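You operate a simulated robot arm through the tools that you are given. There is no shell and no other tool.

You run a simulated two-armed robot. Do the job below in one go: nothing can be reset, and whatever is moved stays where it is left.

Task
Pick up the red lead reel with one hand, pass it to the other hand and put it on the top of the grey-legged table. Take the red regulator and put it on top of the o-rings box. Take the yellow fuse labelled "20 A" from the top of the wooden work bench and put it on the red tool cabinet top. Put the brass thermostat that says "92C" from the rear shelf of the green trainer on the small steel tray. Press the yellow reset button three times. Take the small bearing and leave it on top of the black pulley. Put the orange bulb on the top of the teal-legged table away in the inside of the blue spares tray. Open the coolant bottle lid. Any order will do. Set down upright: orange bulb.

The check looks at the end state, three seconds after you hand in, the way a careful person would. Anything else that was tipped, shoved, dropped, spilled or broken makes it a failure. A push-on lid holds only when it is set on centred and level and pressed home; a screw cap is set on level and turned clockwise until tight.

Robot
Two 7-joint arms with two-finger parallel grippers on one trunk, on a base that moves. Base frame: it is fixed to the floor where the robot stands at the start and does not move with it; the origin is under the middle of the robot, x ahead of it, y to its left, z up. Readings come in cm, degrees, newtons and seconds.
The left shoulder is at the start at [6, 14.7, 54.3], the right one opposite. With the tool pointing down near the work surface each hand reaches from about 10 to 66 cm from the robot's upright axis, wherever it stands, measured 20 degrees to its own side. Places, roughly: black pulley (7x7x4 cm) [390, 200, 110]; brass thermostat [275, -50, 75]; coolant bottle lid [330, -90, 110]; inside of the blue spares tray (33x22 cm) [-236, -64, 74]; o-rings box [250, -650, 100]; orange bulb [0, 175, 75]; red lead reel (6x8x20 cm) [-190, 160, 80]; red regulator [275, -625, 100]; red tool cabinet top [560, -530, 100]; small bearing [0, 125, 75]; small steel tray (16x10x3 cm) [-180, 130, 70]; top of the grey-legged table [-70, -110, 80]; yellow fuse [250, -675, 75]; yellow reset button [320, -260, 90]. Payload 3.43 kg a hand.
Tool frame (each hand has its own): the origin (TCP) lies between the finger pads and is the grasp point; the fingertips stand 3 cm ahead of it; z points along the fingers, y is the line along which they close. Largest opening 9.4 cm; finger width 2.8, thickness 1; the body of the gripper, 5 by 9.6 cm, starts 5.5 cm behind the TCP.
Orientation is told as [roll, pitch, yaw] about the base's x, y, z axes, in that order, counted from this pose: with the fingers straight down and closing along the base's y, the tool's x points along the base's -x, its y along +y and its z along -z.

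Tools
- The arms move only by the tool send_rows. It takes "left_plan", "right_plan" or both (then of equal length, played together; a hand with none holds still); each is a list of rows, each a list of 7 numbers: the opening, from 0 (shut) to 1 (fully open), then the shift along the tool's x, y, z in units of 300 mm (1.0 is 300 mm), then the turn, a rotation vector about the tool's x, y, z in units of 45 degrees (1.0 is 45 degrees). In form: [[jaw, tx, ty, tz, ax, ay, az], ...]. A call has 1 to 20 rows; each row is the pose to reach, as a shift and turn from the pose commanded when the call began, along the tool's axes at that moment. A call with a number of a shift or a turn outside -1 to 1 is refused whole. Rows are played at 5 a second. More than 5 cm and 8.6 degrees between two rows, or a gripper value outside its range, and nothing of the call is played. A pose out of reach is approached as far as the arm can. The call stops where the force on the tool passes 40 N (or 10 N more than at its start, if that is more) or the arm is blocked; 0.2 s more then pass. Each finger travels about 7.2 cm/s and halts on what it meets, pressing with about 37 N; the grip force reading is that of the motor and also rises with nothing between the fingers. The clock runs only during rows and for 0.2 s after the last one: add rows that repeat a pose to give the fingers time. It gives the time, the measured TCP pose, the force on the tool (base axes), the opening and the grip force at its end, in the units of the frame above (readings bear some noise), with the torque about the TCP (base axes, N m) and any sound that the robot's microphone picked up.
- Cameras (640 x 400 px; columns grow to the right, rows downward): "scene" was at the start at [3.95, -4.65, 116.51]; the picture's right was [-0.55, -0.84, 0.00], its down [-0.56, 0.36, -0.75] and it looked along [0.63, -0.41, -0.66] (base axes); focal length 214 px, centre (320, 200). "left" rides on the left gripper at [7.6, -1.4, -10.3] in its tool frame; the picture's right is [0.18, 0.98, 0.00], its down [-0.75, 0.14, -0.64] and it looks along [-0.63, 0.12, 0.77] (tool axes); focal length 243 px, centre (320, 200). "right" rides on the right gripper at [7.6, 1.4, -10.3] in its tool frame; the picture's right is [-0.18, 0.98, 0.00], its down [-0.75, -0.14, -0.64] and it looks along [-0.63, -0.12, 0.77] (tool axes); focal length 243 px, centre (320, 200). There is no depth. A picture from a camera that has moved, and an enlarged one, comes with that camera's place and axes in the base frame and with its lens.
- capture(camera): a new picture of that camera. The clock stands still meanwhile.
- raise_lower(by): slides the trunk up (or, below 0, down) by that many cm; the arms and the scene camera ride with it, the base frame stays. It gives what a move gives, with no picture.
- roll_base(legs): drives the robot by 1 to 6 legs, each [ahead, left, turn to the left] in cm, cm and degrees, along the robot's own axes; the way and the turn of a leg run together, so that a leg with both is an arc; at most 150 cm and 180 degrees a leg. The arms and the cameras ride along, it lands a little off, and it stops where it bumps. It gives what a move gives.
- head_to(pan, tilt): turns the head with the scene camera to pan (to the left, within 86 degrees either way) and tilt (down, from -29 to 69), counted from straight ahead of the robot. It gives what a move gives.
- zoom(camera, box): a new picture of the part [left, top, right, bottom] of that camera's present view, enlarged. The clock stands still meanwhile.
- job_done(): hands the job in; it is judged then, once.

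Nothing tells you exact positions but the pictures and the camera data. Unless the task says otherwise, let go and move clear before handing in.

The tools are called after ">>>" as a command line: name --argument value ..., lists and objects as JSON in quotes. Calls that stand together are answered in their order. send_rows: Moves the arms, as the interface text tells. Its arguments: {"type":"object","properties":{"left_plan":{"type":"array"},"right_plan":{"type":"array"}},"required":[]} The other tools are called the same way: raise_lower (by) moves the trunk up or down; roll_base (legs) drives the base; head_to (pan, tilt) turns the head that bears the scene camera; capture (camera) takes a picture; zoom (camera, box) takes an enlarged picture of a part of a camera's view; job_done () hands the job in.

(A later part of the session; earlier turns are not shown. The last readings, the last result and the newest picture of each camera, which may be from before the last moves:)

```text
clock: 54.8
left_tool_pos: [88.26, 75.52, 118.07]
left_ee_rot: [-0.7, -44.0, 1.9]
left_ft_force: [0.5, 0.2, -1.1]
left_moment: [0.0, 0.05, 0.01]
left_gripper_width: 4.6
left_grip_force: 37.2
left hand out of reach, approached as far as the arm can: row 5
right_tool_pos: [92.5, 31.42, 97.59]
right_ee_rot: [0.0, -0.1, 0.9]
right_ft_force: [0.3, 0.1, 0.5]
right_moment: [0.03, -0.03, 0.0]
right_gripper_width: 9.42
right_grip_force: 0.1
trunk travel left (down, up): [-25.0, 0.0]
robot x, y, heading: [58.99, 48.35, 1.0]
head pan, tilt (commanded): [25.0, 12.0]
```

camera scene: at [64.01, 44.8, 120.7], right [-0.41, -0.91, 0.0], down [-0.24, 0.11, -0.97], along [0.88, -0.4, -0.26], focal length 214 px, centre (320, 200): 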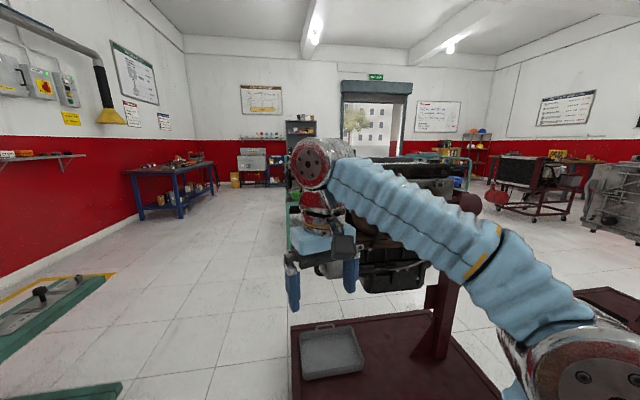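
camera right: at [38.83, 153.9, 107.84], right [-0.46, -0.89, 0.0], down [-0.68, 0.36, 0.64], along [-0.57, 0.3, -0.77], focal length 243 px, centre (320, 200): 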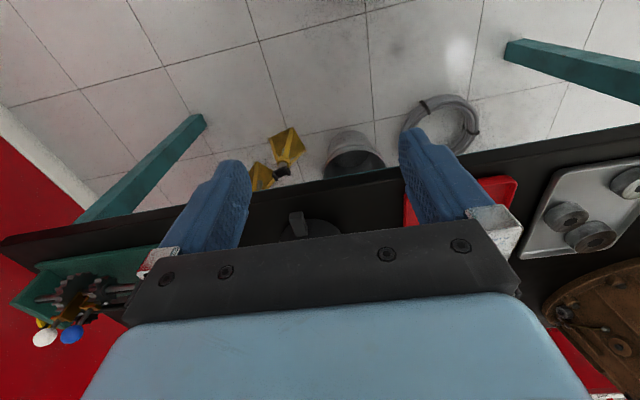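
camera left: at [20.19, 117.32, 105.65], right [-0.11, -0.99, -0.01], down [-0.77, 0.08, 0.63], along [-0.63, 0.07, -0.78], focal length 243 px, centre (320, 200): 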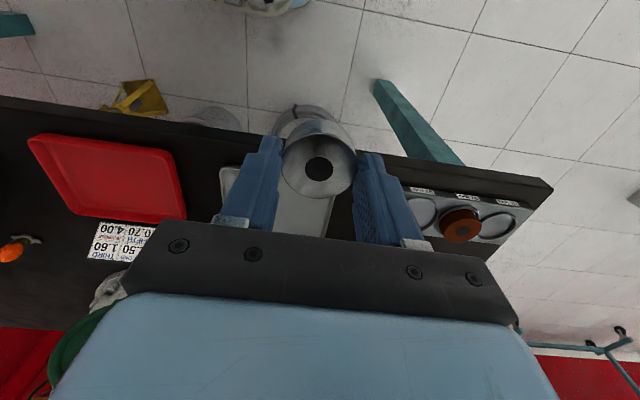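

At 45° pitch the hand reaches z ≈ 118, so the pulley needs a pitched grasp with the bearing level. I'll go back to the teal table, set the bearing down near the edge, and regrasp it with the hand pitched forward. First I bring the tool back to vertical.

>>> send_rows --left_plan '[[0.3, 0.07, 0, 0.072, 0, 0.163, 0], [0.3, 0.14, 0, 0.144, 0, 0.326, 0], [0.3, 0.21, 0, 0.216, 0, 0.489, 0], [0.3, 0.28, 0, 0.288, 0, 0.652, 0], [0.3, 0.35, 0, 0.36, 0, 0.815, 0], [0.3, 0.42, 0, 0.432, 0, 0.978, 0]]'

>>> roll_base --legs '[[0, 0, 90], [82, 0, 0], [0, 0, 73], [10, 0, 0]]'

>>> head_to --pan 0 --tilt 45

>>> capture --camera "scene"

```text
clock: 56.1
left_tool_pos: [88.07, 75.46, 100.1]
left_ee_rot: [-0.5, 0.0, 1.0]
left_ft_force: [0.4, 0.3, -0.3]
left_moment: [-0.02, 0.02, 0.0]
left_gripper_width: 4.57
left_grip_force: 36.6
right_tool_pos: [92.5, 31.45, 97.61]
right_ee_rot: [-0.1, 0.0, 0.8]
right_ft_force: [0.8, 0.1, 1.0]
right_moment: [-0.01, 0.0, 0.01]
right_gripper_width: 9.4
right_grip_force: 0.1
trunk travel left (down, up): [-25.0, 0.0]
robot x, y, heading: [58.16, 49.0, 0.8]
head pan, tilt (commanded): [25.0, 12.0]
```

```text
clock: 68.2
left_tool_pos: [11.46, 117.56, 100.05]
left_ee_rot: [-0.5, -0.1, 162.8]
left_ft_force: [0.0, 0.7, -2.1]
left_moment: [0.02, 0.01, 0.0]
left_gripper_width: 4.56
left_grip_force: 36.8
right_tool_pos: [21.04, 160.75, 97.68]
right_ee_rot: [0.0, -0.1, 162.7]
right_ft_force: [0.6, 0.1, 1.1]
right_moment: [0.03, 0.0, -0.03]
right_gripper_width: 9.38
right_grip_force: 0.0
trunk travel left (down, up): [-25.0, 0.0]
robot x, y, heading: [47.88, 133.82, 162.7]
head pan, tilt (commanded): [25.0, 12.0]
```

```text
clock: 69.2
left_tool_pos: [11.44, 117.5, 100.01]
left_ee_rot: [-0.4, -0.2, 162.8]
left_ft_force: [-0.3, 0.0, -2.2]
left_moment: [0.0, 0.01, 0.01]
left_gripper_width: 4.58
left_grip_force: 37.1
right_tool_pos: [20.95, 160.77, 97.61]
right_ee_rot: [0.0, 0.0, 162.7]
right_ft_force: [0.0, -0.6, 0.5]
right_moment: [-0.01, 0.01, -0.01]
right_gripper_width: 9.4
right_grip_force: 0.0
trunk travel left (down, up): [-25.0, 0.0]
robot x, y, heading: [48.11, 133.95, 162.5]
head pan, tilt (commanded): [0.0, 45.0]
```

```text
taken
camera scene: at [42.96, 135.21, 116.02], right [0.3, 0.95, 0.0], down [0.67, -0.21, -0.71], along [-0.68, 0.21, -0.71], focal length 214 px, centre (320, 200)
```

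scene: 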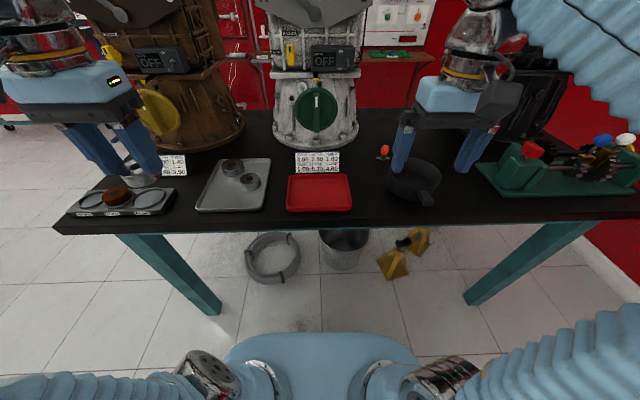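

I'll put the bearing back in its tray near where it was, a little clear of the rim, and then regrasp it pitched. Moving over and down slowly.

>>> send_rows --left_plan '[[0.3, -0.158, -0.015, 0, 0, 0, 0], [0.3, -0.315, -0.03, 0, 0, 0, 0], [0.3, -0.4727, -0.045, 0, 0, 0, 0], [0.3, -0.4727, -0.045, 0.15, 0, 0, 0], [0.3, -0.4727, -0.045, 0.3, 0, 0, 0], [0.3, -0.4727, -0.045, 0.45, 0, 0, 0], [0.3, -0.4727, -0.045, 0.54, 0, 0, 0], [0.3, -0.4727, -0.045, 0.58, 0, 0, 0], [0.3, -0.4727, -0.045, 0.58, 0, 0, 0]]'

>>> zoom --camera "scene" --box '[170, 140, 298, 220]'

```text
clock: 71.2
left_tool_pos: [-1.36, 122.98, 82.65]
left_ee_rot: [-0.4, -0.2, 162.9]
left_ft_force: [-0.1, -0.2, -2.0]
left_moment: [-0.03, -0.04, -0.01]
left_gripper_width: 4.58
left_grip_force: 36.8
left hand out of reach, approached as far as the arm can: row 2, 3
right_tool_pos: [21.02, 160.74, 97.53]
right_ee_rot: [0.0, 0.0, 162.6]
right_ft_force: [0.7, -0.4, -0.3]
right_moment: [-0.04, -0.01, -0.03]
right_gripper_width: 9.39
right_grip_force: 0.1
trunk travel left (down, up): [-25.0, 0.0]
robot x, y, heading: [47.64, 133.55, 162.8]
head pan, tilt (commanded): [0.0, 45.0]
```

```text
5.00 times, centred on (234, 180) of scene
camera zoom: at [42.96, 135.22, 116.01], right [0.3, 0.95, 0.0], down [0.67, -0.21, -0.71], along [-0.67, 0.21, -0.71], focal length 1072 px, centre (750, 300)
```

zoom: 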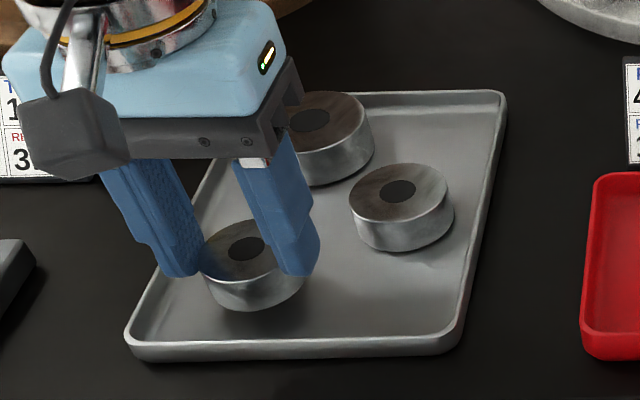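

The bearing hovers inside the tray about 0.8 cm above the floor; I lower it to rest and release.

>>> send_rows --left_plan '[[0.3, 0, 0, 0.012, 0, 0, 0], [0.3, 0, 0, 0.02, 0, 0, 0], [0.3, 0, 0, 0.025, 0, 0, 0], [0.3, 0, 0, 0.025, 0, 0, 0]]'

```text
clock: 72.2
left_tool_pos: [-1.56, 123.08, 81.84]
left_ee_rot: [-0.4, -0.1, 162.9]
left_ft_force: [-0.5, 0.7, -1.7]
left_moment: [-0.06, -0.03, 0.02]
left_gripper_width: 4.57
left_grip_force: 37.2
right_tool_pos: [21.03, 160.63, 97.7]
right_ee_rot: [0.0, 0.0, 162.6]
right_ft_force: [0.3, -0.7, -0.5]
right_moment: [0.0, -0.01, 0.01]
right_gripper_width: 9.4
right_grip_force: 0.0
trunk travel left (down, up): [-25.0, 0.0]
robot x, y, heading: [48.02, 133.84, 162.6]
head pan, tilt (commanded): [0.0, 45.0]
```

>>> send_rows --left_plan '[[0.3, 0, 0, 0.003, 0, 0, 0], [0.3, 0, 0, 0.006, 0, 0, 0], [0.3, 0, 0, 0.006, 0, 0, 0]]'

```text
clock: 73.0
left_tool_pos: [-1.7, 123.1, 81.8]
left_ee_rot: [-0.4, -0.1, 162.8]
left_ft_force: [0.3, 0.1, -0.8]
left_moment: [-0.05, 0.01, -0.06]
left_gripper_width: 4.59
left_grip_force: 37.3
right_tool_pos: [21.0, 160.62, 97.53]
right_ee_rot: [0.0, 0.0, 162.6]
right_ft_force: [1.0, 0.2, -0.4]
right_moment: [0.0, -0.03, 0.0]
right_gripper_width: 9.38
right_grip_force: 0.2
trunk travel left (down, up): [-25.0, 0.0]
robot x, y, heading: [47.84, 133.75, 163.0]
head pan, tilt (commanded): [0.0, 45.0]
```

Contact is near; I open and rise, then look.

>>> send_rows --left_plan '[[0.6, 0, 0, 0, 0, 0, 0], [0.75, 0, 0, 0, 0, 0, 0], [0.75, 0, 0, 0, 0, 0, 0], [0.75, 0, 0, -0.1, 0, 0, 0], [0.75, 0, 0, -0.25, 0, 0, 0], [0.75, 0, 0, -0.4, 0, 0, 0]]'

>>> zoom --camera "scene" --box '[170, 140, 298, 220]'

>>> capture --camera "left"

```text
clock: 74.4
left_tool_pos: [-1.56, 123.15, 93.88]
left_ee_rot: [-0.6, 0.0, 162.8]
left_ft_force: [-0.6, -0.1, 0.0]
left_moment: [0.02, 0.01, 0.0]
left_gripper_width: 7.03
left_grip_force: 0.0
right_tool_pos: [21.12, 160.77, 97.62]
right_ee_rot: [0.0, 0.0, 162.6]
right_ft_force: [0.6, -0.5, 0.0]
right_moment: [0.01, 0.03, 0.02]
right_gripper_width: 9.42
right_grip_force: 0.1
trunk travel left (down, up): [-25.0, 0.0]
robot x, y, heading: [47.79, 133.56, 162.2]
head pan, tilt (commanded): [0.0, 45.0]
```

```text
5.00 times, centred on (234, 180) of scene
camera zoom: at [42.96, 135.22, 116.01], right [0.3, 0.95, 0.0], down [0.67, -0.21, -0.71], along [-0.67, 0.21, -0.71], focal length 1072 px, centre (750, 300)
```

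zoom: 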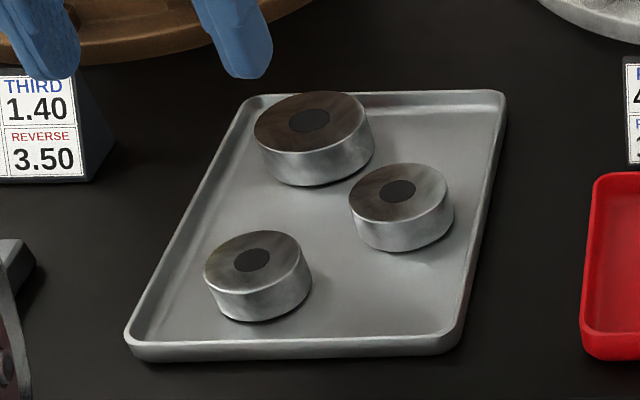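

```text
taken
camera left: at [6.03, 122.18, 104.11], right [-0.11, -0.99, -0.01], down [-0.76, 0.08, 0.64], along [-0.64, 0.08, -0.77], focal length 243 px, centre (320, 200)
```

left: 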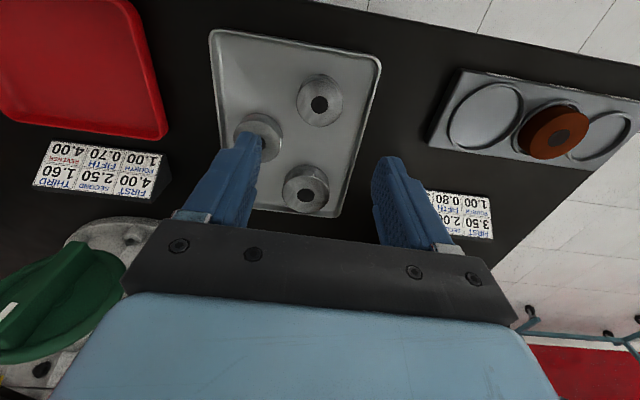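

The bearing stands in the tray at about (-1.6, 123.1). Now I pitch the left hand forward, in two steps to 65°, above it.

>>> send_rows --left_plan '[[0.75, 0.02, 0, 0, 0, -0.17, 0], [0.75, 0.04, 0, 0, 0, -0.34, 0], [0.75, 0.04, 0, 0, 0, -0.51, 0], [0.75, 0.04, 0, 0, 0, -0.68, 0], [0.64, 0.04, 0, 0, 0, -0.85, 0], [0.64, 0.04, 0, 0, 0, -1, 0]]'

>>> send_rows --left_plan '[[0.64, 0, 0, 0, 0, -0.15, 0], [0.64, 0, 0, 0, 0, -0.3, 0], [0.64, 0, 0, 0, 0, -0.444, 0], [0.64, 0, 0, 0, 0, -0.444, 0]]'

>>> capture --camera "left"

>>> capture --camera "scene"

```text
clock: 75.8
left_tool_pos: [-0.47, 122.62, 93.66]
left_ee_rot: [-0.8, -45.3, 163.3]
left_ft_force: [-0.6, -0.3, -0.6]
left_moment: [-0.02, 0.01, -0.01]
left_gripper_width: 6.03
left_grip_force: 0.2
right_tool_pos: [21.09, 160.82, 97.57]
right_ee_rot: [0.0, 0.0, 162.5]
right_ft_force: [-0.2, -0.1, -0.4]
right_moment: [0.04, -0.01, 0.01]
right_gripper_width: 9.41
right_grip_force: 0.0
trunk travel left (down, up): [-25.0, 0.0]
robot x, y, heading: [47.89, 133.66, 162.7]
head pan, tilt (commanded): [0.0, 45.0]
```

```text
clock: 76.8
left_tool_pos: [-0.47, 122.58, 93.77]
left_ee_rot: [-1.1, -65.1, 163.9]
left_ft_force: [-0.1, -0.5, -0.3]
left_moment: [0.01, -0.01, -0.02]
left_gripper_width: 6.03
left_grip_force: 0.1
right_tool_pos: [21.12, 160.78, 97.52]
right_ee_rot: [0.0, 0.0, 162.6]
right_ft_force: [0.7, 0.7, 0.0]
right_moment: [0.0, 0.02, 0.01]
right_gripper_width: 9.37
right_grip_force: 0.1
trunk travel left (down, up): [-25.0, 0.0]
robot x, y, heading: [48.3, 133.89, 162.6]
head pan, tilt (commanded): [0.0, 45.0]
```

```text
taken
camera left: at [11.82, 120.46, 91.23], right [-0.22, -0.96, -0.18], down [0.21, -0.22, 0.95], along [-0.95, 0.17, 0.25], focal length 243 px, centre (320, 200)
```

left: 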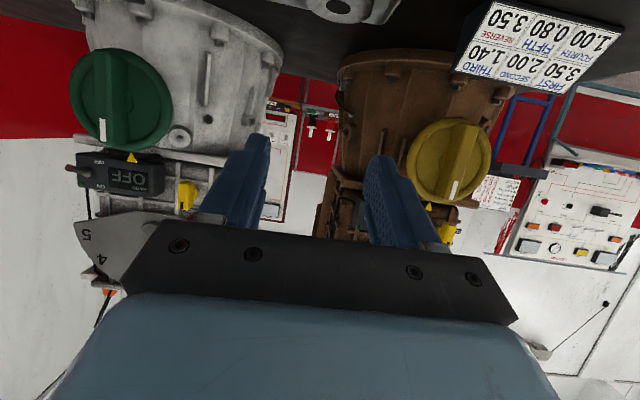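

```text
taken
camera scene: at [42.98, 135.21, 116.01], right [0.3, 0.95, 0.0], down [0.67, -0.21, -0.71], along [-0.67, 0.21, -0.71], focal length 214 px, centre (320, 200)
```

scene: 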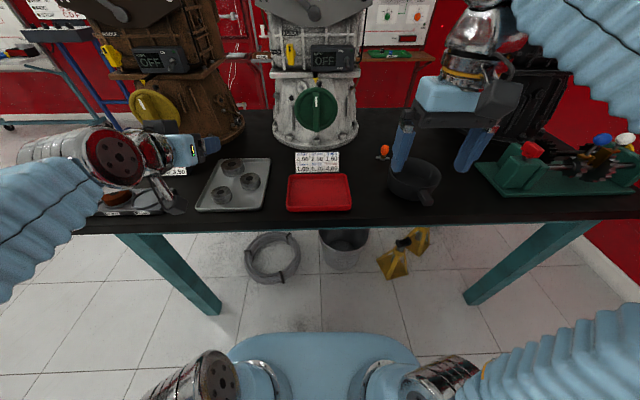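

The hand is pitched 65° above the bearing. I lower it part-way and check alignment from the head camera.

>>> send_rows --left_plan '[[0.64, 0.09, -0.003, 0.042, 0, 0, 0], [0.64, 0.18, -0.006, 0.084, 0, 0, 0], [0.64, 0.272, -0.008, 0.127, 0, 0, 0], [0.64, 0.272, -0.008, 0.127, 0, 0, 0]]'

>>> zoom --camera "scene" --box '[160, 140, 288, 220]'

```text
clock: 77.8
left_tool_pos: [-0.64, 122.89, 84.7]
left_ee_rot: [-1.2, -65.1, 163.9]
left_ft_force: [-0.6, -0.2, 0.5]
left_moment: [-0.03, 0.01, 0.0]
left_gripper_width: 6.03
left_grip_force: 0.1
right_tool_pos: [21.02, 160.68, 97.47]
right_ee_rot: [0.0, 0.0, 162.6]
right_ft_force: [-0.4, -0.9, 0.5]
right_moment: [0.0, -0.03, -0.02]
right_gripper_width: 9.41
right_grip_force: 0.0
trunk travel left (down, up): [-25.0, 0.0]
robot x, y, heading: [47.82, 133.53, 162.6]
head pan, tilt (commanded): [0.0, 45.0]
```

```text
5.00 times, centred on (224, 180) of scene
camera zoom: at [42.96, 135.21, 116.01], right [0.3, 0.95, 0.0], down [0.67, -0.21, -0.71], along [-0.67, 0.21, -0.71], focal length 1072 px, centre (800, 300)
```

zoom: 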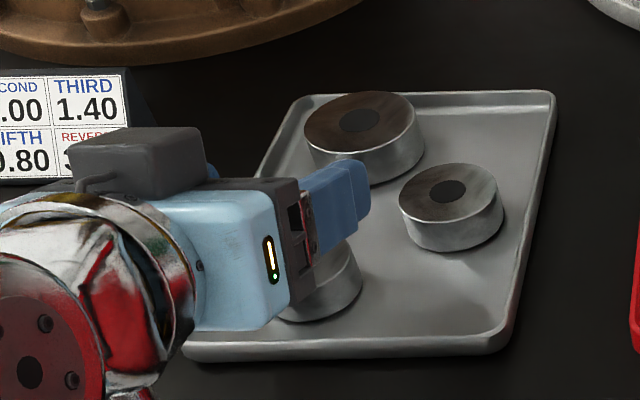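

I trust the measured positions; I lower the last 4 cm slowly with the fingers straddling the bearing and then close.

>>> send_rows --left_plan '[[0.64, 0.04, 0, 0.017, 0, 0, 0], [0.64, 0.08, 0, 0.034, 0, 0, 0], [0.64, 0.105, 0, 0.044, 0, 0, 0], [0.64, 0.123, 0, 0.052, 0, 0, 0], [0.64, 0.123, 0, 0.052, 0, 0, 0]]'

>>> zoom --camera "scene" --box '[160, 140, 288, 220]'

>>> capture --camera "left"

```text
clock: 79.0
left_tool_pos: [-0.4, 122.88, 80.65]
left_ee_rot: [-1.1, -65.1, 163.8]
left_ft_force: [0.7, 0.2, -0.5]
left_moment: [-0.02, 0.01, 0.01]
left_gripper_width: 6.03
left_grip_force: 0.1
right_tool_pos: [21.08, 160.82, 97.55]
right_ee_rot: [0.0, 0.0, 162.7]
right_ft_force: [-0.7, 0.1, 0.2]
right_moment: [0.02, 0.01, 0.02]
right_gripper_width: 9.42
right_grip_force: 0.0
trunk travel left (down, up): [-25.0, 0.0]
robot x, y, heading: [47.94, 133.58, 162.9]
head pan, tilt (commanded): [0.0, 45.0]
```

```text
5.00 times, centred on (224, 180) of scene
camera zoom: at [42.97, 135.22, 116.01], right [0.3, 0.95, 0.0], down [0.67, -0.21, -0.71], along [-0.67, 0.21, -0.71], focal length 1072 px, centre (800, 300)
```

zoom: 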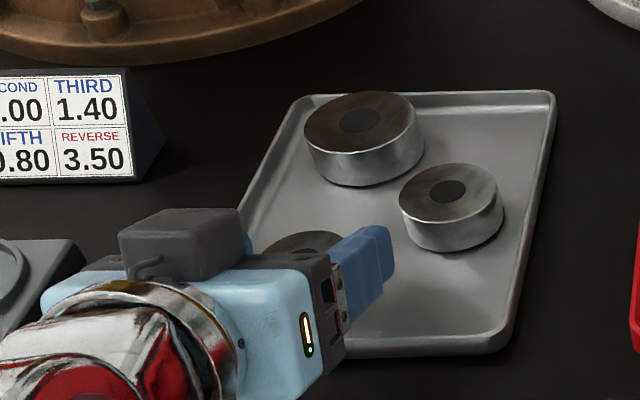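

```text
taken
camera left: at [11.98, 120.75, 78.14], right [-0.22, -0.96, -0.17], down [0.21, -0.22, 0.95], along [-0.95, 0.17, 0.25], focal length 243 px, centre (320, 200)
```

left: 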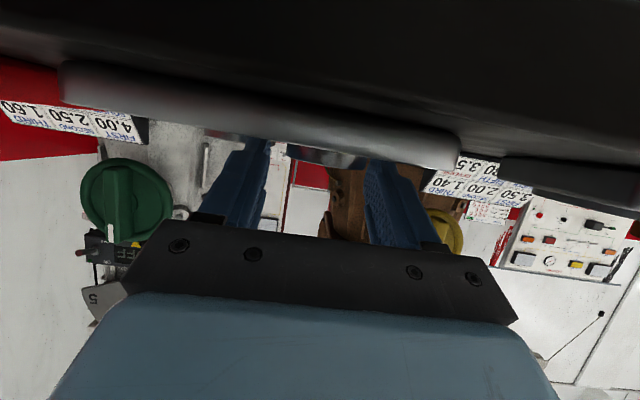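

>>> zoom --camera "left" --box '[240, 120, 420, 220]'

```text
3.56 times, centred on (330, 170) of left
camera zoom: at [11.98, 120.75, 78.14], right [-0.22, -0.96, -0.17], down [0.21, -0.22, 0.95], along [-0.95, 0.17, 0.25], focal length 863 px, centre (284, 307)
```

zoom: 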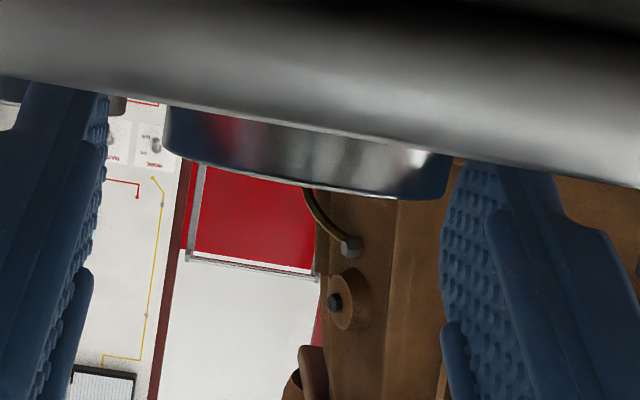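

The fingers straddle the bearing; I close on it.

>>> send_rows --left_plan '[[0.5, 0, 0.004, 0, 0, 0, 0], [0.3, 0, 0.004, 0, 0, 0, 0], [0.3, 0, 0.004, 0, 0, 0, 0], [0.3, 0, 0.004, 0, 0, 0, 0]]'

>>> zoom --camera "left" --box '[240, 120, 420, 220]'

```text
clock: 80.0
left_tool_pos: [-0.43, 122.78, 80.8]
left_ee_rot: [-1.1, -65.1, 164.0]
left_ft_force: [0.6, 0.4, 0.9]
left_moment: [-0.02, -0.01, 0.0]
left_gripper_width: 4.57
left_grip_force: 36.6
right_tool_pos: [20.98, 160.73, 97.47]
right_ee_rot: [0.0, -0.1, 162.6]
right_ft_force: [0.9, 0.1, -0.6]
right_moment: [0.01, 0.01, -0.02]
right_gripper_width: 9.4
right_grip_force: 0.1
trunk travel left (down, up): [-25.0, 0.0]
robot x, y, heading: [48.05, 133.29, 162.7]
head pan, tilt (commanded): [0.0, 45.0]
```

```text
3.56 times, centred on (330, 170) of left
camera zoom: at [11.93, 120.65, 78.15], right [-0.22, -0.96, -0.18], down [0.21, -0.22, 0.95], along [-0.95, 0.17, 0.25], focal length 863 px, centre (284, 307)
```

zoom: 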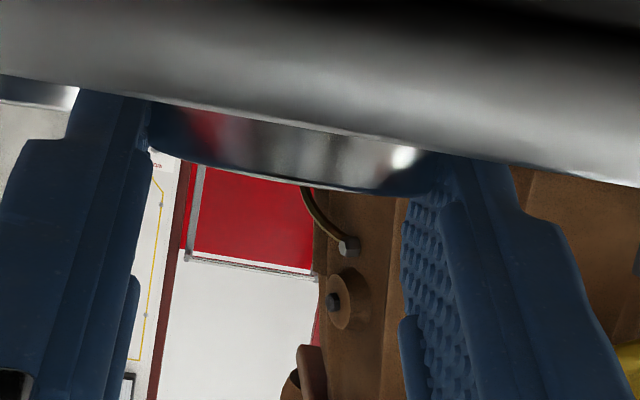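

Gripped at the full diameter. I lift it straight up and check that it's level.

>>> send_rows --left_plan '[[0.3, -0.06, 0, -0.028, 0, 0, 0], [0.3, -0.18, 0, -0.084, 0, 0, 0], [0.3, -0.3, 0, -0.14, 0, 0, 0], [0.3, -0.42, 0, -0.196, 0, 0, 0], [0.3, -0.48, 0, -0.35, 0, 0, 0], [0.3, -0.48, 0, -0.35, 0, 0, 0]]'

>>> zoom --camera "left" --box '[200, 80, 440, 230]'

>>> capture --camera "scene"

```text
clock: 81.4
left_tool_pos: [3.03, 121.69, 98.27]
left_ee_rot: [-1.2, -65.1, 164.0]
left_ft_force: [0.9, 0.0, -1.7]
left_moment: [-0.02, -0.05, -0.03]
left_gripper_width: 4.58
left_grip_force: 37.7
right_tool_pos: [21.02, 160.65, 97.53]
right_ee_rot: [0.0, 0.1, 162.5]
right_ft_force: [-0.6, 0.0, 0.6]
right_moment: [0.02, 0.02, -0.01]
right_gripper_width: 9.41
right_grip_force: 0.0
trunk travel left (down, up): [-25.0, 0.0]
robot x, y, heading: [47.98, 133.74, 162.4]
head pan, tilt (commanded): [0.0, 45.0]
```

```text
2.67 times, centred on (320, 155) of left
camera zoom: at [15.4, 119.47, 95.76], right [-0.22, -0.96, -0.18], down [0.21, -0.22, 0.95], along [-0.95, 0.17, 0.25], focal length 647 px, centre (320, 320)
```

zoom: 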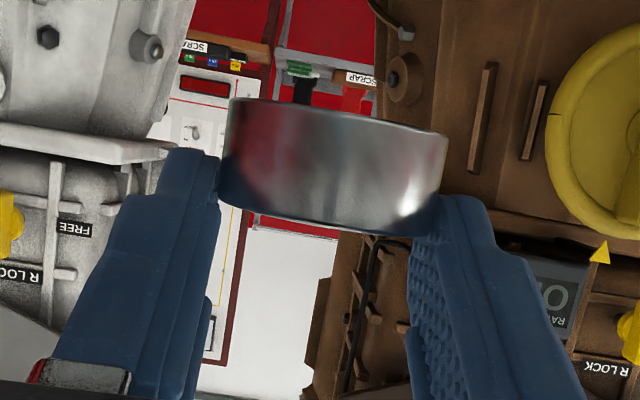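

```text
taken
camera scene: at [42.99, 135.21, 116.01], right [0.3, 0.95, 0.0], down [0.67, -0.21, -0.71], along [-0.67, 0.21, -0.71], focal length 214 px, centre (320, 200)
```

scene: 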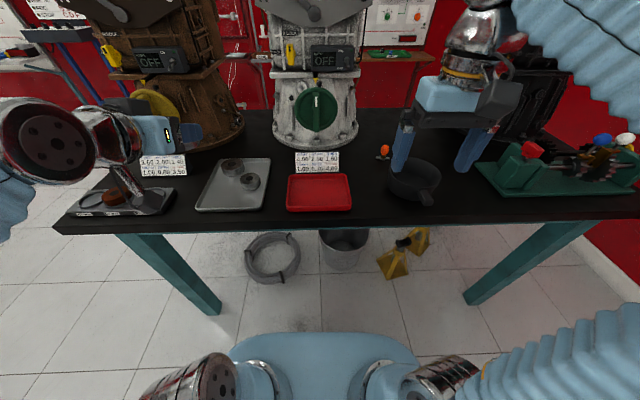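

The bearing is level in the fingertips with its underside clear. I check an odd shape near the seal strip to be sure nothing was disturbed.

>>> zoom --camera "scene" --box '[50, 110, 210, 230]'

```text
3.33 times, centred on (130, 170) of scene
camera zoom: at [42.99, 135.21, 116.01], right [0.3, 0.95, 0.0], down [0.67, -0.21, -0.71], along [-0.67, 0.21, -0.71], focal length 715 px, centre (953, 300)
```

zoom: 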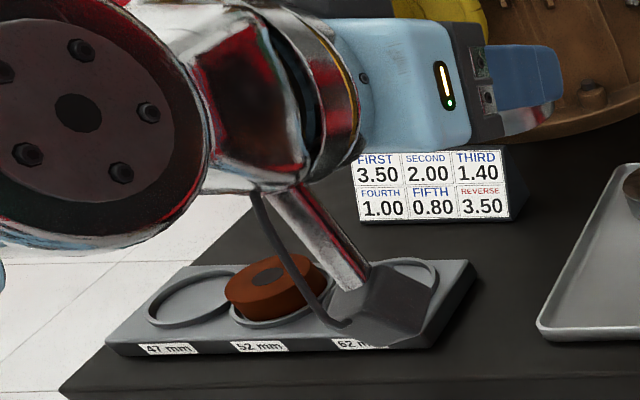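

That's just the hand camera on its stalk; the table is undisturbed. I draw the hand in, then back away and drive toward the shelf along the free corridor.

>>> send_rows --left_plan '[[0.3, 0.047, -0.04, -0.1, 0, 0, 0], [0.3, 0.094, -0.08, -0.2, 0, 0, 0], [0.3, 0.141, -0.12, -0.302, 0, 0, 0]]'

>>> roll_base --legs '[[-13, 0, 0], [0, 0, 107.4], [72, 0, 0], [0, 0, 90]]'

>>> head_to --pan 0 --tilt 25

>>> capture --camera "scene"

```text
clock: 82.2
left_tool_pos: [13.46, 122.12, 98.05]
left_ee_rot: [-1.2, -65.0, 163.8]
left_ft_force: [-0.8, 0.2, -1.6]
left_moment: [0.0, -0.03, -0.01]
left_gripper_width: 4.58
left_grip_force: 37.0
right_tool_pos: [21.1, 160.69, 97.63]
right_ee_rot: [0.0, 0.0, 162.5]
right_ft_force: [0.3, 0.3, 0.4]
right_moment: [-0.04, -0.05, -0.01]
right_gripper_width: 9.38
right_grip_force: 0.2
trunk travel left (down, up): [-25.0, 0.0]
robot x, y, heading: [47.87, 133.59, 162.4]
head pan, tilt (commanded): [0.0, 45.0]
```

```text
clock: 95.3
left_tool_pos: [90.16, 79.86, 98.13]
left_ee_rot: [-1.1, -65.2, 0.6]
left_ft_force: [-0.2, 0.6, -2.0]
left_moment: [0.01, 0.02, 0.0]
left_gripper_width: 4.59
left_grip_force: 36.8
right_tool_pos: [93.84, 40.75, 97.56]
right_ee_rot: [-0.1, -0.1, -0.7]
right_ft_force: [0.0, 0.5, -0.3]
right_moment: [0.01, -0.01, 0.0]
right_gripper_width: 9.4
right_grip_force: 0.1
trunk travel left (down, up): [-25.0, 0.0]
robot x, y, heading: [60.63, 59.0, -0.7]
head pan, tilt (commanded): [0.0, 45.0]
```

```text
clock: 96.1
left_tool_pos: [90.17, 79.84, 98.14]
left_ee_rot: [-1.3, -65.1, 0.6]
left_ft_force: [0.6, -0.8, -1.7]
left_moment: [0.0, 0.04, -0.02]
left_gripper_width: 4.61
left_grip_force: 36.9
right_tool_pos: [93.89, 40.6, 97.49]
right_ee_rot: [0.0, 0.0, -0.8]
right_ft_force: [0.3, -0.7, -0.2]
right_moment: [0.01, 0.01, 0.0]
right_gripper_width: 9.39
right_grip_force: 0.2
trunk travel left (down, up): [-25.0, 0.0]
robot x, y, heading: [60.65, 58.88, -0.7]
head pan, tilt (commanded): [0.0, 25.0]
```

```text
taken
camera scene: at [66.5, 58.71, 119.06], right [-0.01, -1.0, 0.0], down [-0.42, 0.01, -0.91], along [0.91, -0.01, -0.42], focal length 214 px, centre (320, 200)
```

scene: 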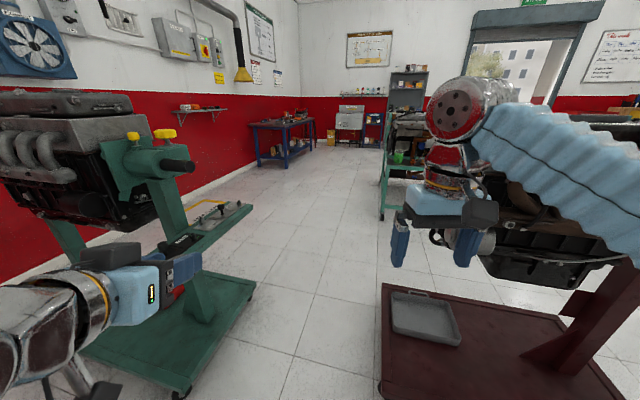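

I need to judge the clearance to the green stand's side tray on the left; zooming in.

>>> zoom --camera "scene" --box '[60, 120, 300, 400]'

>>> head_to --pan 60 --tilt 40

>>> capture --camera "scene"

```text
1.43 times, centred on (180, 260) of scene
camera zoom: at [66.5, 58.71, 119.06], right [-0.01, -1.0, 0.0], down [-0.42, 0.01, -0.91], along [0.91, -0.01, -0.42], focal length 306 px, centre (520, 114)
```

zoom: 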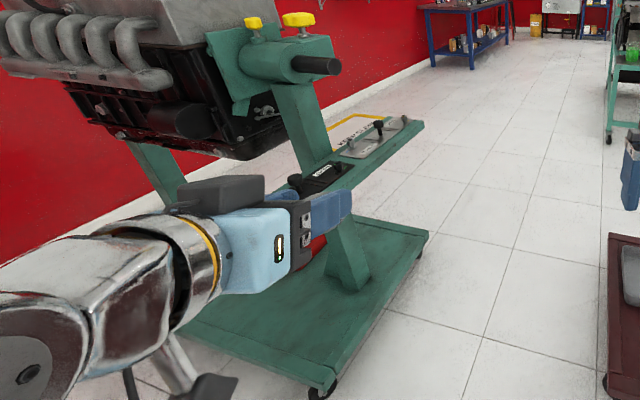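

```text
clock: 97.4
left_tool_pos: [90.16, 79.91, 98.13]
left_ee_rot: [-1.1, -65.1, 0.4]
left_ft_force: [-0.1, -0.6, -1.7]
left_moment: [0.01, 0.0, 0.0]
left_gripper_width: 4.58
left_grip_force: 36.7
right_tool_pos: [93.91, 40.78, 97.55]
right_ee_rot: [0.0, 0.0, -0.7]
right_ft_force: [-0.2, 0.3, -0.3]
right_moment: [0.0, 0.02, -0.01]
right_gripper_width: 9.4
right_grip_force: 0.1
trunk travel left (down, up): [-25.0, 0.0]
robot x, y, heading: [60.36, 58.9, -1.1]
head pan, tilt (commanded): [60.0, 40.0]
```

```text
taken
camera scene: at [61.64, 66.14, 116.74], right [0.86, -0.51, 0.0], down [-0.33, -0.55, -0.77], along [0.39, 0.66, -0.64], focal length 214 px, centre (320, 200)
```

scene: 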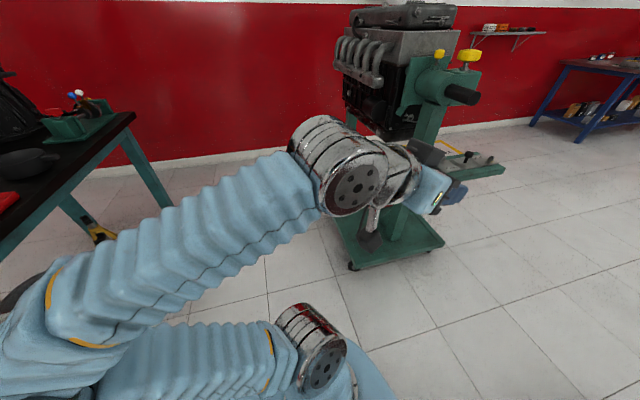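

The engine crank rod end on the left is near (140, 102, 99), and my left elbow sticks out about 45 cm. I pull the left hand in toward the centre to slim the robot before passing.

>>> send_rows --left_plan '[[0.3, -0.02, -0.15, 0.04, 0, 0, 0], [0.3, -0.04, -0.3, 0.08, 0, 0, 0], [0.3, -0.055, -0.42, 0.12, 0, 0, 0], [0.3, -0.07, -0.5, 0.151, 0, 0, 0]]'

>>> capture --camera "scene"

>>> head_to --pan -60 --tilt 40

>>> capture --camera "scene"

```text
clock: 98.4
left_tool_pos: [95.09, 64.74, 98.25]
left_ee_rot: [-1.3, -65.0, 0.7]
left_ft_force: [1.2, 0.3, -1.9]
left_moment: [0.0, 0.03, 0.01]
left_gripper_width: 4.58
left_grip_force: 36.4
right_tool_pos: [93.84, 40.75, 97.51]
right_ee_rot: [0.0, 0.0, -0.8]
right_ft_force: [-0.4, -0.2, -0.3]
right_moment: [0.03, 0.02, 0.03]
right_gripper_width: 9.41
right_grip_force: 0.0
trunk travel left (down, up): [-25.0, 0.0]
robot x, y, heading: [60.5, 58.94, -1.0]
head pan, tilt (commanded): [60.0, 40.0]
```

```text
taken
camera scene: at [61.64, 66.14, 116.74], right [0.86, -0.51, 0.0], down [-0.33, -0.55, -0.77], along [0.39, 0.66, -0.64], focal length 214 px, centre (320, 200)
```

scene: 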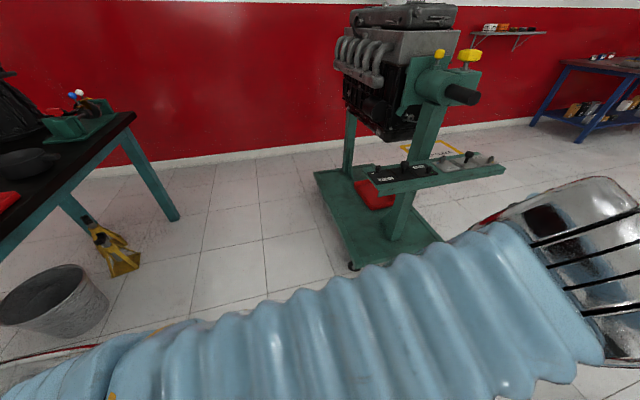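

```text
clock: 100.4
left_tool_pos: [95.03, 65.02, 98.28]
left_ee_rot: [-1.0, -65.1, 0.5]
left_ft_force: [-0.1, -0.3, -0.8]
left_moment: [-0.01, 0.05, 0.0]
left_gripper_width: 4.59
left_grip_force: 36.5
right_tool_pos: [93.82, 40.75, 97.62]
right_ee_rot: [0.0, 0.0, -0.9]
right_ft_force: [0.2, 0.4, -0.3]
right_moment: [-0.01, -0.01, 0.01]
right_gripper_width: 9.44
right_grip_force: 0.1
trunk travel left (down, up): [-25.0, 0.0]
robot x, y, heading: [60.67, 58.92, -0.6]
head pan, tilt (commanded): [-60.0, 40.0]
```

```text
taken
camera scene: at [61.45, 51.41, 116.74], right [-0.87, -0.49, 0.0], down [-0.31, 0.56, -0.77], along [0.37, -0.67, -0.64], focal length 214 px, centre (320, 200)
```

scene: 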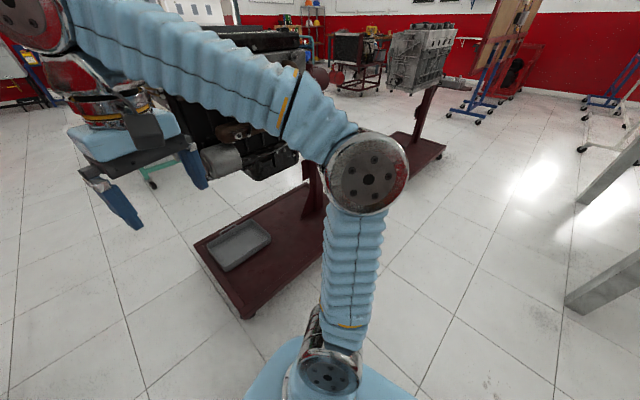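

Both elbows now stay within about 36 cm of the axis. I drive the corridor on a line parallel to the maroon platform edge, stopping midway to check.

>>> roll_base --legs '[[25, 19, 0], [0, 0, -18], [50, 0, 0]]'

>>> head_to --pan 45 --tilt 35

>>> capture --camera "scene"

>>> head_to --pan -45 --tilt 35

>>> capture --camera "scene"

```text
clock: 106.1
left_tool_pos: [168.15, 56.66, 98.33]
left_ee_rot: [-1.1, -65.1, -17.3]
left_ft_force: [0.8, -0.1, -1.7]
left_moment: [0.01, 0.05, 0.03]
left_gripper_width: 4.6
left_grip_force: 37.2
right_tool_pos: [159.77, 34.02, 97.45]
right_ee_rot: [0.0, -0.1, -18.8]
right_ft_force: [0.8, 0.1, -0.6]
right_moment: [0.01, -0.04, -0.03]
right_gripper_width: 9.42
right_grip_force: 0.0
trunk travel left (down, up): [-25.0, 0.0]
robot x, y, heading: [133.89, 62.0, -18.7]
head pan, tilt (commanded): [-60.0, 40.0]
```

```text
clock: 107.9
left_tool_pos: [168.13, 56.62, 98.41]
left_ee_rot: [-1.1, -65.2, -17.3]
left_ft_force: [-0.8, -1.0, -1.5]
left_moment: [0.02, 0.03, 0.01]
left_gripper_width: 4.58
left_grip_force: 36.4
right_tool_pos: [159.73, 34.07, 97.45]
right_ee_rot: [-0.1, -0.1, -18.8]
right_ft_force: [-0.7, 0.7, 0.0]
right_moment: [0.03, 0.03, -0.01]
right_gripper_width: 9.43
right_grip_force: 0.0
trunk travel left (down, up): [-25.0, 0.0]
robot x, y, heading: [133.66, 61.29, -18.8]
head pan, tilt (commanded): [45.0, 35.0]
```

```text
taken
camera scene: at [138.37, 66.38, 117.5], right [0.44, -0.9, 0.0], down [-0.51, -0.25, -0.82], along [0.73, 0.36, -0.57], focal length 214 px, centre (320, 200)
```

scene: 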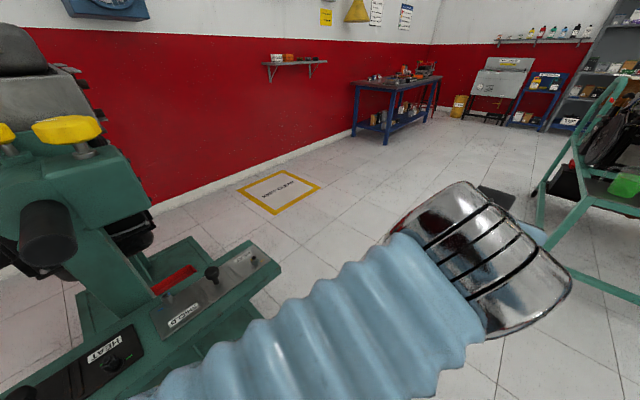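

```text
clock: 109.5
left_tool_pos: [168.18, 56.67, 98.27]
left_ee_rot: [-1.1, -65.1, -17.4]
left_ft_force: [-0.8, -0.8, -1.2]
left_moment: [-0.01, 0.05, -0.03]
left_gripper_width: 4.59
left_grip_force: 36.6
right_tool_pos: [159.81, 33.98, 97.61]
right_ee_rot: [0.0, 0.0, -18.7]
right_ft_force: [0.6, 0.0, 1.0]
right_moment: [0.02, -0.01, 0.03]
right_gripper_width: 9.39
right_grip_force: 0.0
trunk travel left (down, up): [-25.0, 0.0]
robot x, y, heading: [133.37, 61.68, -18.7]
head pan, tilt (commanded): [-45.0, 35.0]
```

```text
taken
camera scene: at [134.39, 54.59, 117.49], right [-0.9, -0.44, 0.0], down [-0.25, 0.51, -0.82], along [0.36, -0.73, -0.57], focal length 214 px, centre (320, 200)
```

scene: 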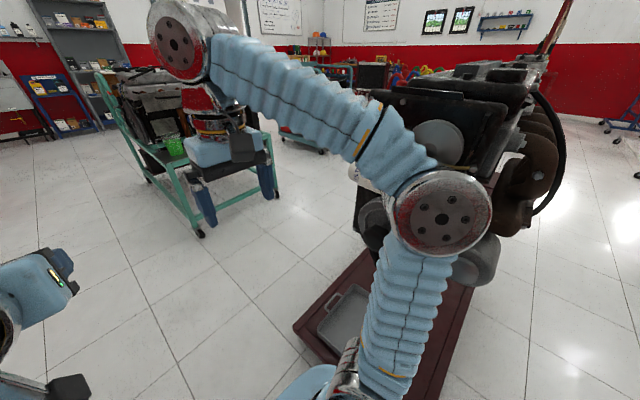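

Clear on both sides. I drive out of the corridor, turn toward the shelf and approach it.

>>> roll_base --legs '[[50, 0, 0], [0, 0, 45], [150, 0, 0]]'

>>> head_to --pan 20 --tilt 15

>>> capture --camera "scene"

```text
clock: 114.5
left_tool_pos: [210.41, 67.22, 98.26]
left_ee_rot: [-1.3, -65.0, 21.7]
left_ft_force: [0.2, 1.4, -1.2]
left_moment: [0.01, 0.02, 0.0]
left_gripper_width: 4.58
left_grip_force: 37.1
right_tool_pos: [217.93, 44.13, 97.62]
right_ee_rot: [0.0, 0.0, 20.1]
right_ft_force: [0.1, -0.1, -1.2]
right_moment: [-0.02, 0.02, 0.0]
right_gripper_width: 9.4
right_grip_force: 0.0
trunk travel left (down, up): [-25.0, 0.0]
robot x, y, heading: [180.34, 49.25, 19.9]
head pan, tilt (commanded): [-45.0, 35.0]
stopped in leg 2: the robot was blocked; the commanded pose is now the measured one
```

```text
clock: 115.8
left_tool_pos: [210.44, 67.09, 98.28]
left_ee_rot: [-1.1, -64.9, 21.4]
left_ft_force: [-0.2, -0.3, -2.0]
left_moment: [-0.04, 0.02, 0.0]
left_gripper_width: 4.58
left_grip_force: 36.6
right_tool_pos: [217.92, 44.19, 97.52]
right_ee_rot: [0.0, 0.0, 20.1]
right_ft_force: [0.6, -0.6, -0.3]
right_moment: [0.02, 0.0, -0.03]
right_gripper_width: 9.41
right_grip_force: 0.1
trunk travel left (down, up): [-25.0, 0.0]
robot x, y, heading: [180.37, 48.78, 20.3]
head pan, tilt (commanded): [20.0, 15.0]
```

```text
taken
camera scene: at [184.42, 54.1, 120.69], right [0.64, -0.76, 0.0], down [-0.2, -0.17, -0.97], along [0.74, 0.62, -0.26], focal length 214 px, centre (320, 200)
```

scene: 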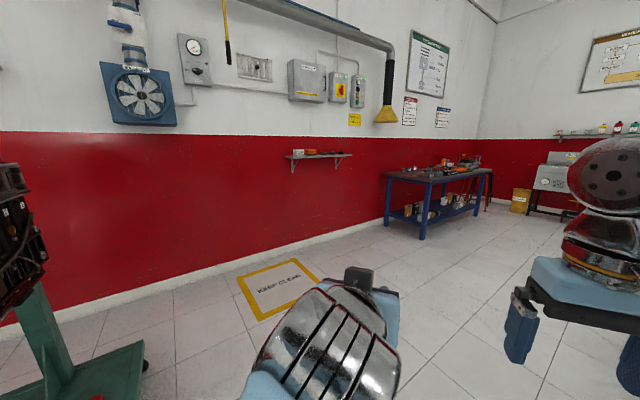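

The turn was stopped by a bump: the base's rear corner is right at the maroon platform's corner. I move straight ahead away from it, then look at that platform to see whether anything shifted.

>>> roll_base --legs '[[45, 0, 0]]'

>>> roll_base --legs '[[0, 0, -120]]'

>>> head_to --pan -80 --tilt 30

>>> capture --camera "scene"

```text
clock: 118.5
left_tool_pos: [253.07, 82.35, 98.25]
left_ee_rot: [-1.1, -65.0, 21.1]
left_ft_force: [0.3, 0.2, -1.6]
left_moment: [-0.02, 0.04, 0.0]
left_gripper_width: 4.58
left_grip_force: 37.4
right_tool_pos: [260.44, 59.35, 97.49]
right_ee_rot: [0.0, 0.0, 19.8]
right_ft_force: [-0.1, 0.3, -0.2]
right_moment: [-0.01, 0.02, 0.01]
right_gripper_width: 9.43
right_grip_force: 0.0
trunk travel left (down, up): [-25.0, 0.0]
robot x, y, heading: [222.55, 64.4, 19.9]
head pan, tilt (commanded): [20.0, 15.0]
```

```text
clock: 123.9
left_tool_pos: [223.46, 29.55, 98.28]
left_ee_rot: [-1.2, -65.0, -97.9]
left_ft_force: [0.4, -0.9, -1.5]
left_moment: [0.04, -0.04, -0.03]
left_gripper_width: 4.56
left_grip_force: 37.0
right_tool_pos: [199.82, 34.12, 97.58]
right_ee_rot: [0.0, 0.0, -99.3]
right_ft_force: [-0.3, 0.0, 0.1]
right_moment: [-0.01, 0.02, -0.02]
right_gripper_width: 9.38
right_grip_force: 0.0
trunk travel left (down, up): [-25.0, 0.0]
robot x, y, heading: [222.7, 64.49, -99.3]
head pan, tilt (commanded): [20.0, 15.0]
```

```text
clock: 125.7
left_tool_pos: [223.61, 29.47, 98.23]
left_ee_rot: [-1.2, -65.1, -97.9]
left_ft_force: [0.4, -0.3, -1.3]
left_moment: [0.03, -0.01, -0.03]
left_gripper_width: 4.59
left_grip_force: 37.4
right_tool_pos: [199.81, 34.07, 97.46]
right_ee_rot: [0.0, 0.0, -99.3]
right_ft_force: [1.0, 0.1, -0.1]
right_moment: [-0.02, 0.0, 0.01]
right_gripper_width: 9.41
right_grip_force: 0.1
trunk travel left (down, up): [-25.0, 0.0]
robot x, y, heading: [222.81, 64.53, -99.4]
head pan, tilt (commanded): [-80.0, 30.0]
```

```text
taken
camera scene: at [214.04, 67.4, 118.28], right [-0.01, 1.0, 0.0], down [0.5, 0.01, -0.87], along [-0.87, -0.01, -0.5], focal length 214 px, centre (320, 200)
```

scene: 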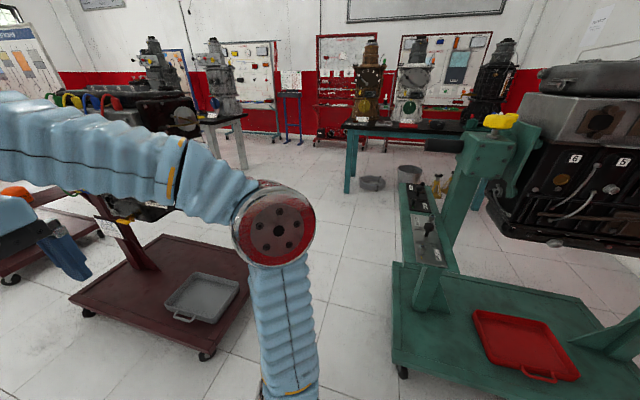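

The maroon platform's corner is where it was before, so nothing shifted. Now I turn to the shelf and approach to about 75 cm in front of it, facing the wall.

>>> roll_base --legs '[[0, 0, 117.7], [150, 0, 0], [42, 0, 0], [0, 0, 71.6]]'

>>> head_to --pan 0 --tilt 12

>>> capture --camera "scene"

```text
clock: 143.4
left_tool_pos: [403.83, 156.08, 98.32]
left_ee_rot: [-1.2, -65.0, 89.0]
left_ft_force: [-0.8, -0.2, -2.2]
left_moment: [0.0, -0.02, -0.02]
left_gripper_width: 4.59
left_grip_force: 36.7
right_tool_pos: [427.92, 154.39, 97.52]
right_ee_rot: [0.1, 0.0, 87.8]
right_ft_force: [0.2, 0.2, 0.2]
right_moment: [-0.02, 0.02, 0.0]
right_gripper_width: 9.4
right_grip_force: 0.0
trunk travel left (down, up): [-25.0, 0.0]
robot x, y, heading: [408.79, 120.99, 87.7]
head pan, tilt (commanded): [-80.0, 30.0]
```

```text
clock: 144.9
left_tool_pos: [403.85, 156.1, 98.27]
left_ee_rot: [-1.3, -65.0, 89.1]
left_ft_force: [-0.2, -1.6, -1.2]
left_moment: [-0.03, 0.03, -0.01]
left_gripper_width: 4.6
left_grip_force: 36.7
right_tool_pos: [428.0, 154.31, 97.53]
right_ee_rot: [0.1, 0.0, 87.8]
right_ft_force: [0.0, 0.0, 0.3]
right_moment: [-0.01, -0.03, -0.02]
right_gripper_width: 9.4
right_grip_force: 0.0
trunk travel left (down, up): [-25.0, 0.0]
robot x, y, heading: [409.1, 121.1, 87.9]
head pan, tilt (commanded): [0.0, 12.0]
```

```text
taken
camera scene: at [409.15, 127.54, 121.18], right [1.0, -0.04, 0.0], down [-0.01, -0.21, -0.98], along [0.04, 0.98, -0.21], focal length 214 px, centre (320, 200)
```

scene: 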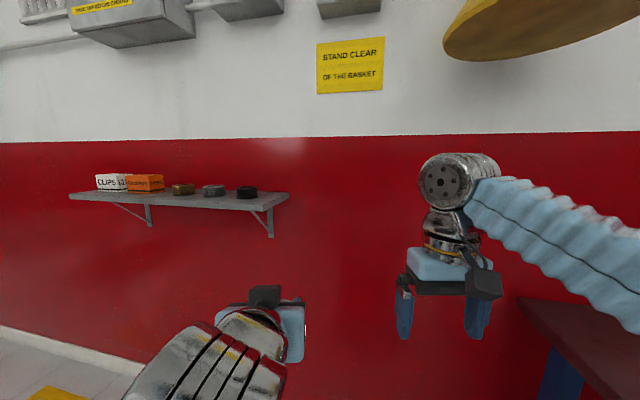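

The shelf is in front with brass, grey and black pulleys. I zoom in for the black one.

>>> zoom --camera "scene" --box '[160, 165, 320, 265]'

```text
4.00 times, centred on (240, 215) of scene
camera zoom: at [409.15, 127.54, 121.18], right [1.0, -0.04, 0.0], down [-0.01, -0.21, -0.98], along [0.04, 0.98, -0.21], focal length 858 px, centre (640, 140)
```

zoom: 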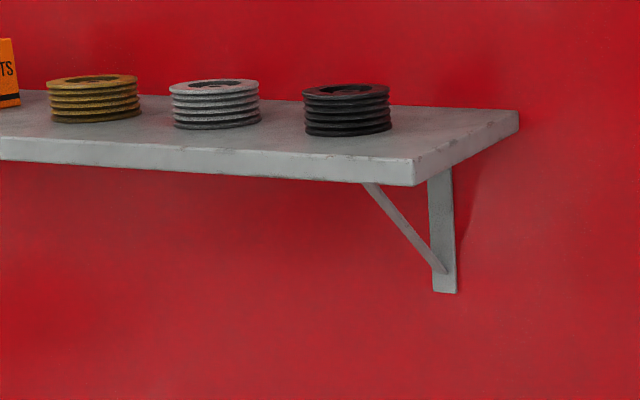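

The black pulley's top centre is near (388.6, 196.2, 110.7), about 6 cm behind the shelf's front edge. I raise the left hand to z ≈ 118 and shift it left while still clear of the shelf.

>>> send_rows --left_plan '[[0.3, -0.096, 0.083, -0.045, 0, 0, 0], [0.3, -0.191, 0.167, -0.09, 0, 0, 0], [0.3, -0.287, 0.25, -0.134, 0, 0, 0], [0.3, -0.383, 0.333, -0.179, 0, 0, 0], [0.3, -0.478, 0.417, -0.223, 0, 0, 0], [0.3, -0.58, 0.5, -0.271, 0, 0, 0], [0.3, -0.58, 0.5, -0.271, 0, 0, 0]]'

>>> capture --camera "scene"

>>> capture --camera "left"

```text
clock: 146.5
left_tool_pos: [388.62, 156.67, 117.47]
left_ee_rot: [-1.2, -64.9, 89.2]
left_ft_force: [-0.2, 1.3, -1.2]
left_moment: [-0.05, 0.02, 0.01]
left_gripper_width: 4.58
left_grip_force: 37.3
right_tool_pos: [427.91, 154.21, 97.59]
right_ee_rot: [0.0, 0.0, 87.8]
right_ft_force: [-0.7, -0.1, -0.3]
right_moment: [0.0, 0.01, -0.02]
right_gripper_width: 9.38
right_grip_force: 0.0
trunk travel left (down, up): [-25.0, 0.0]
robot x, y, heading: [409.1, 121.24, 87.9]
head pan, tilt (commanded): [0.0, 12.0]
```

```text
taken
camera scene: at [409.13, 127.55, 121.18], right [1.0, -0.04, 0.0], down [-0.01, -0.21, -0.98], along [0.04, 0.98, -0.21], focal length 214 px, centre (320, 200)
```

scene: 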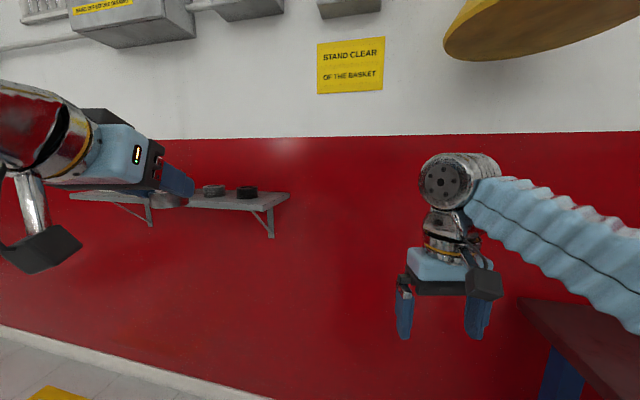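

```text
taken
camera left: at [389.64, 144.25, 114.92], right [-0.98, -0.04, -0.18], down [-0.16, -0.26, 0.95], along [-0.09, 0.96, 0.25], focal length 243 px, centre (320, 200)
```

left: 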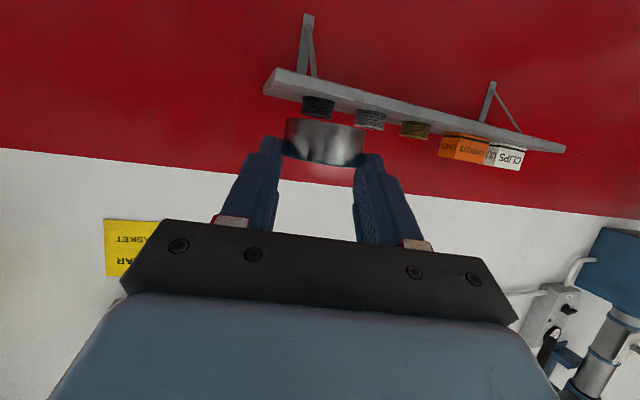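

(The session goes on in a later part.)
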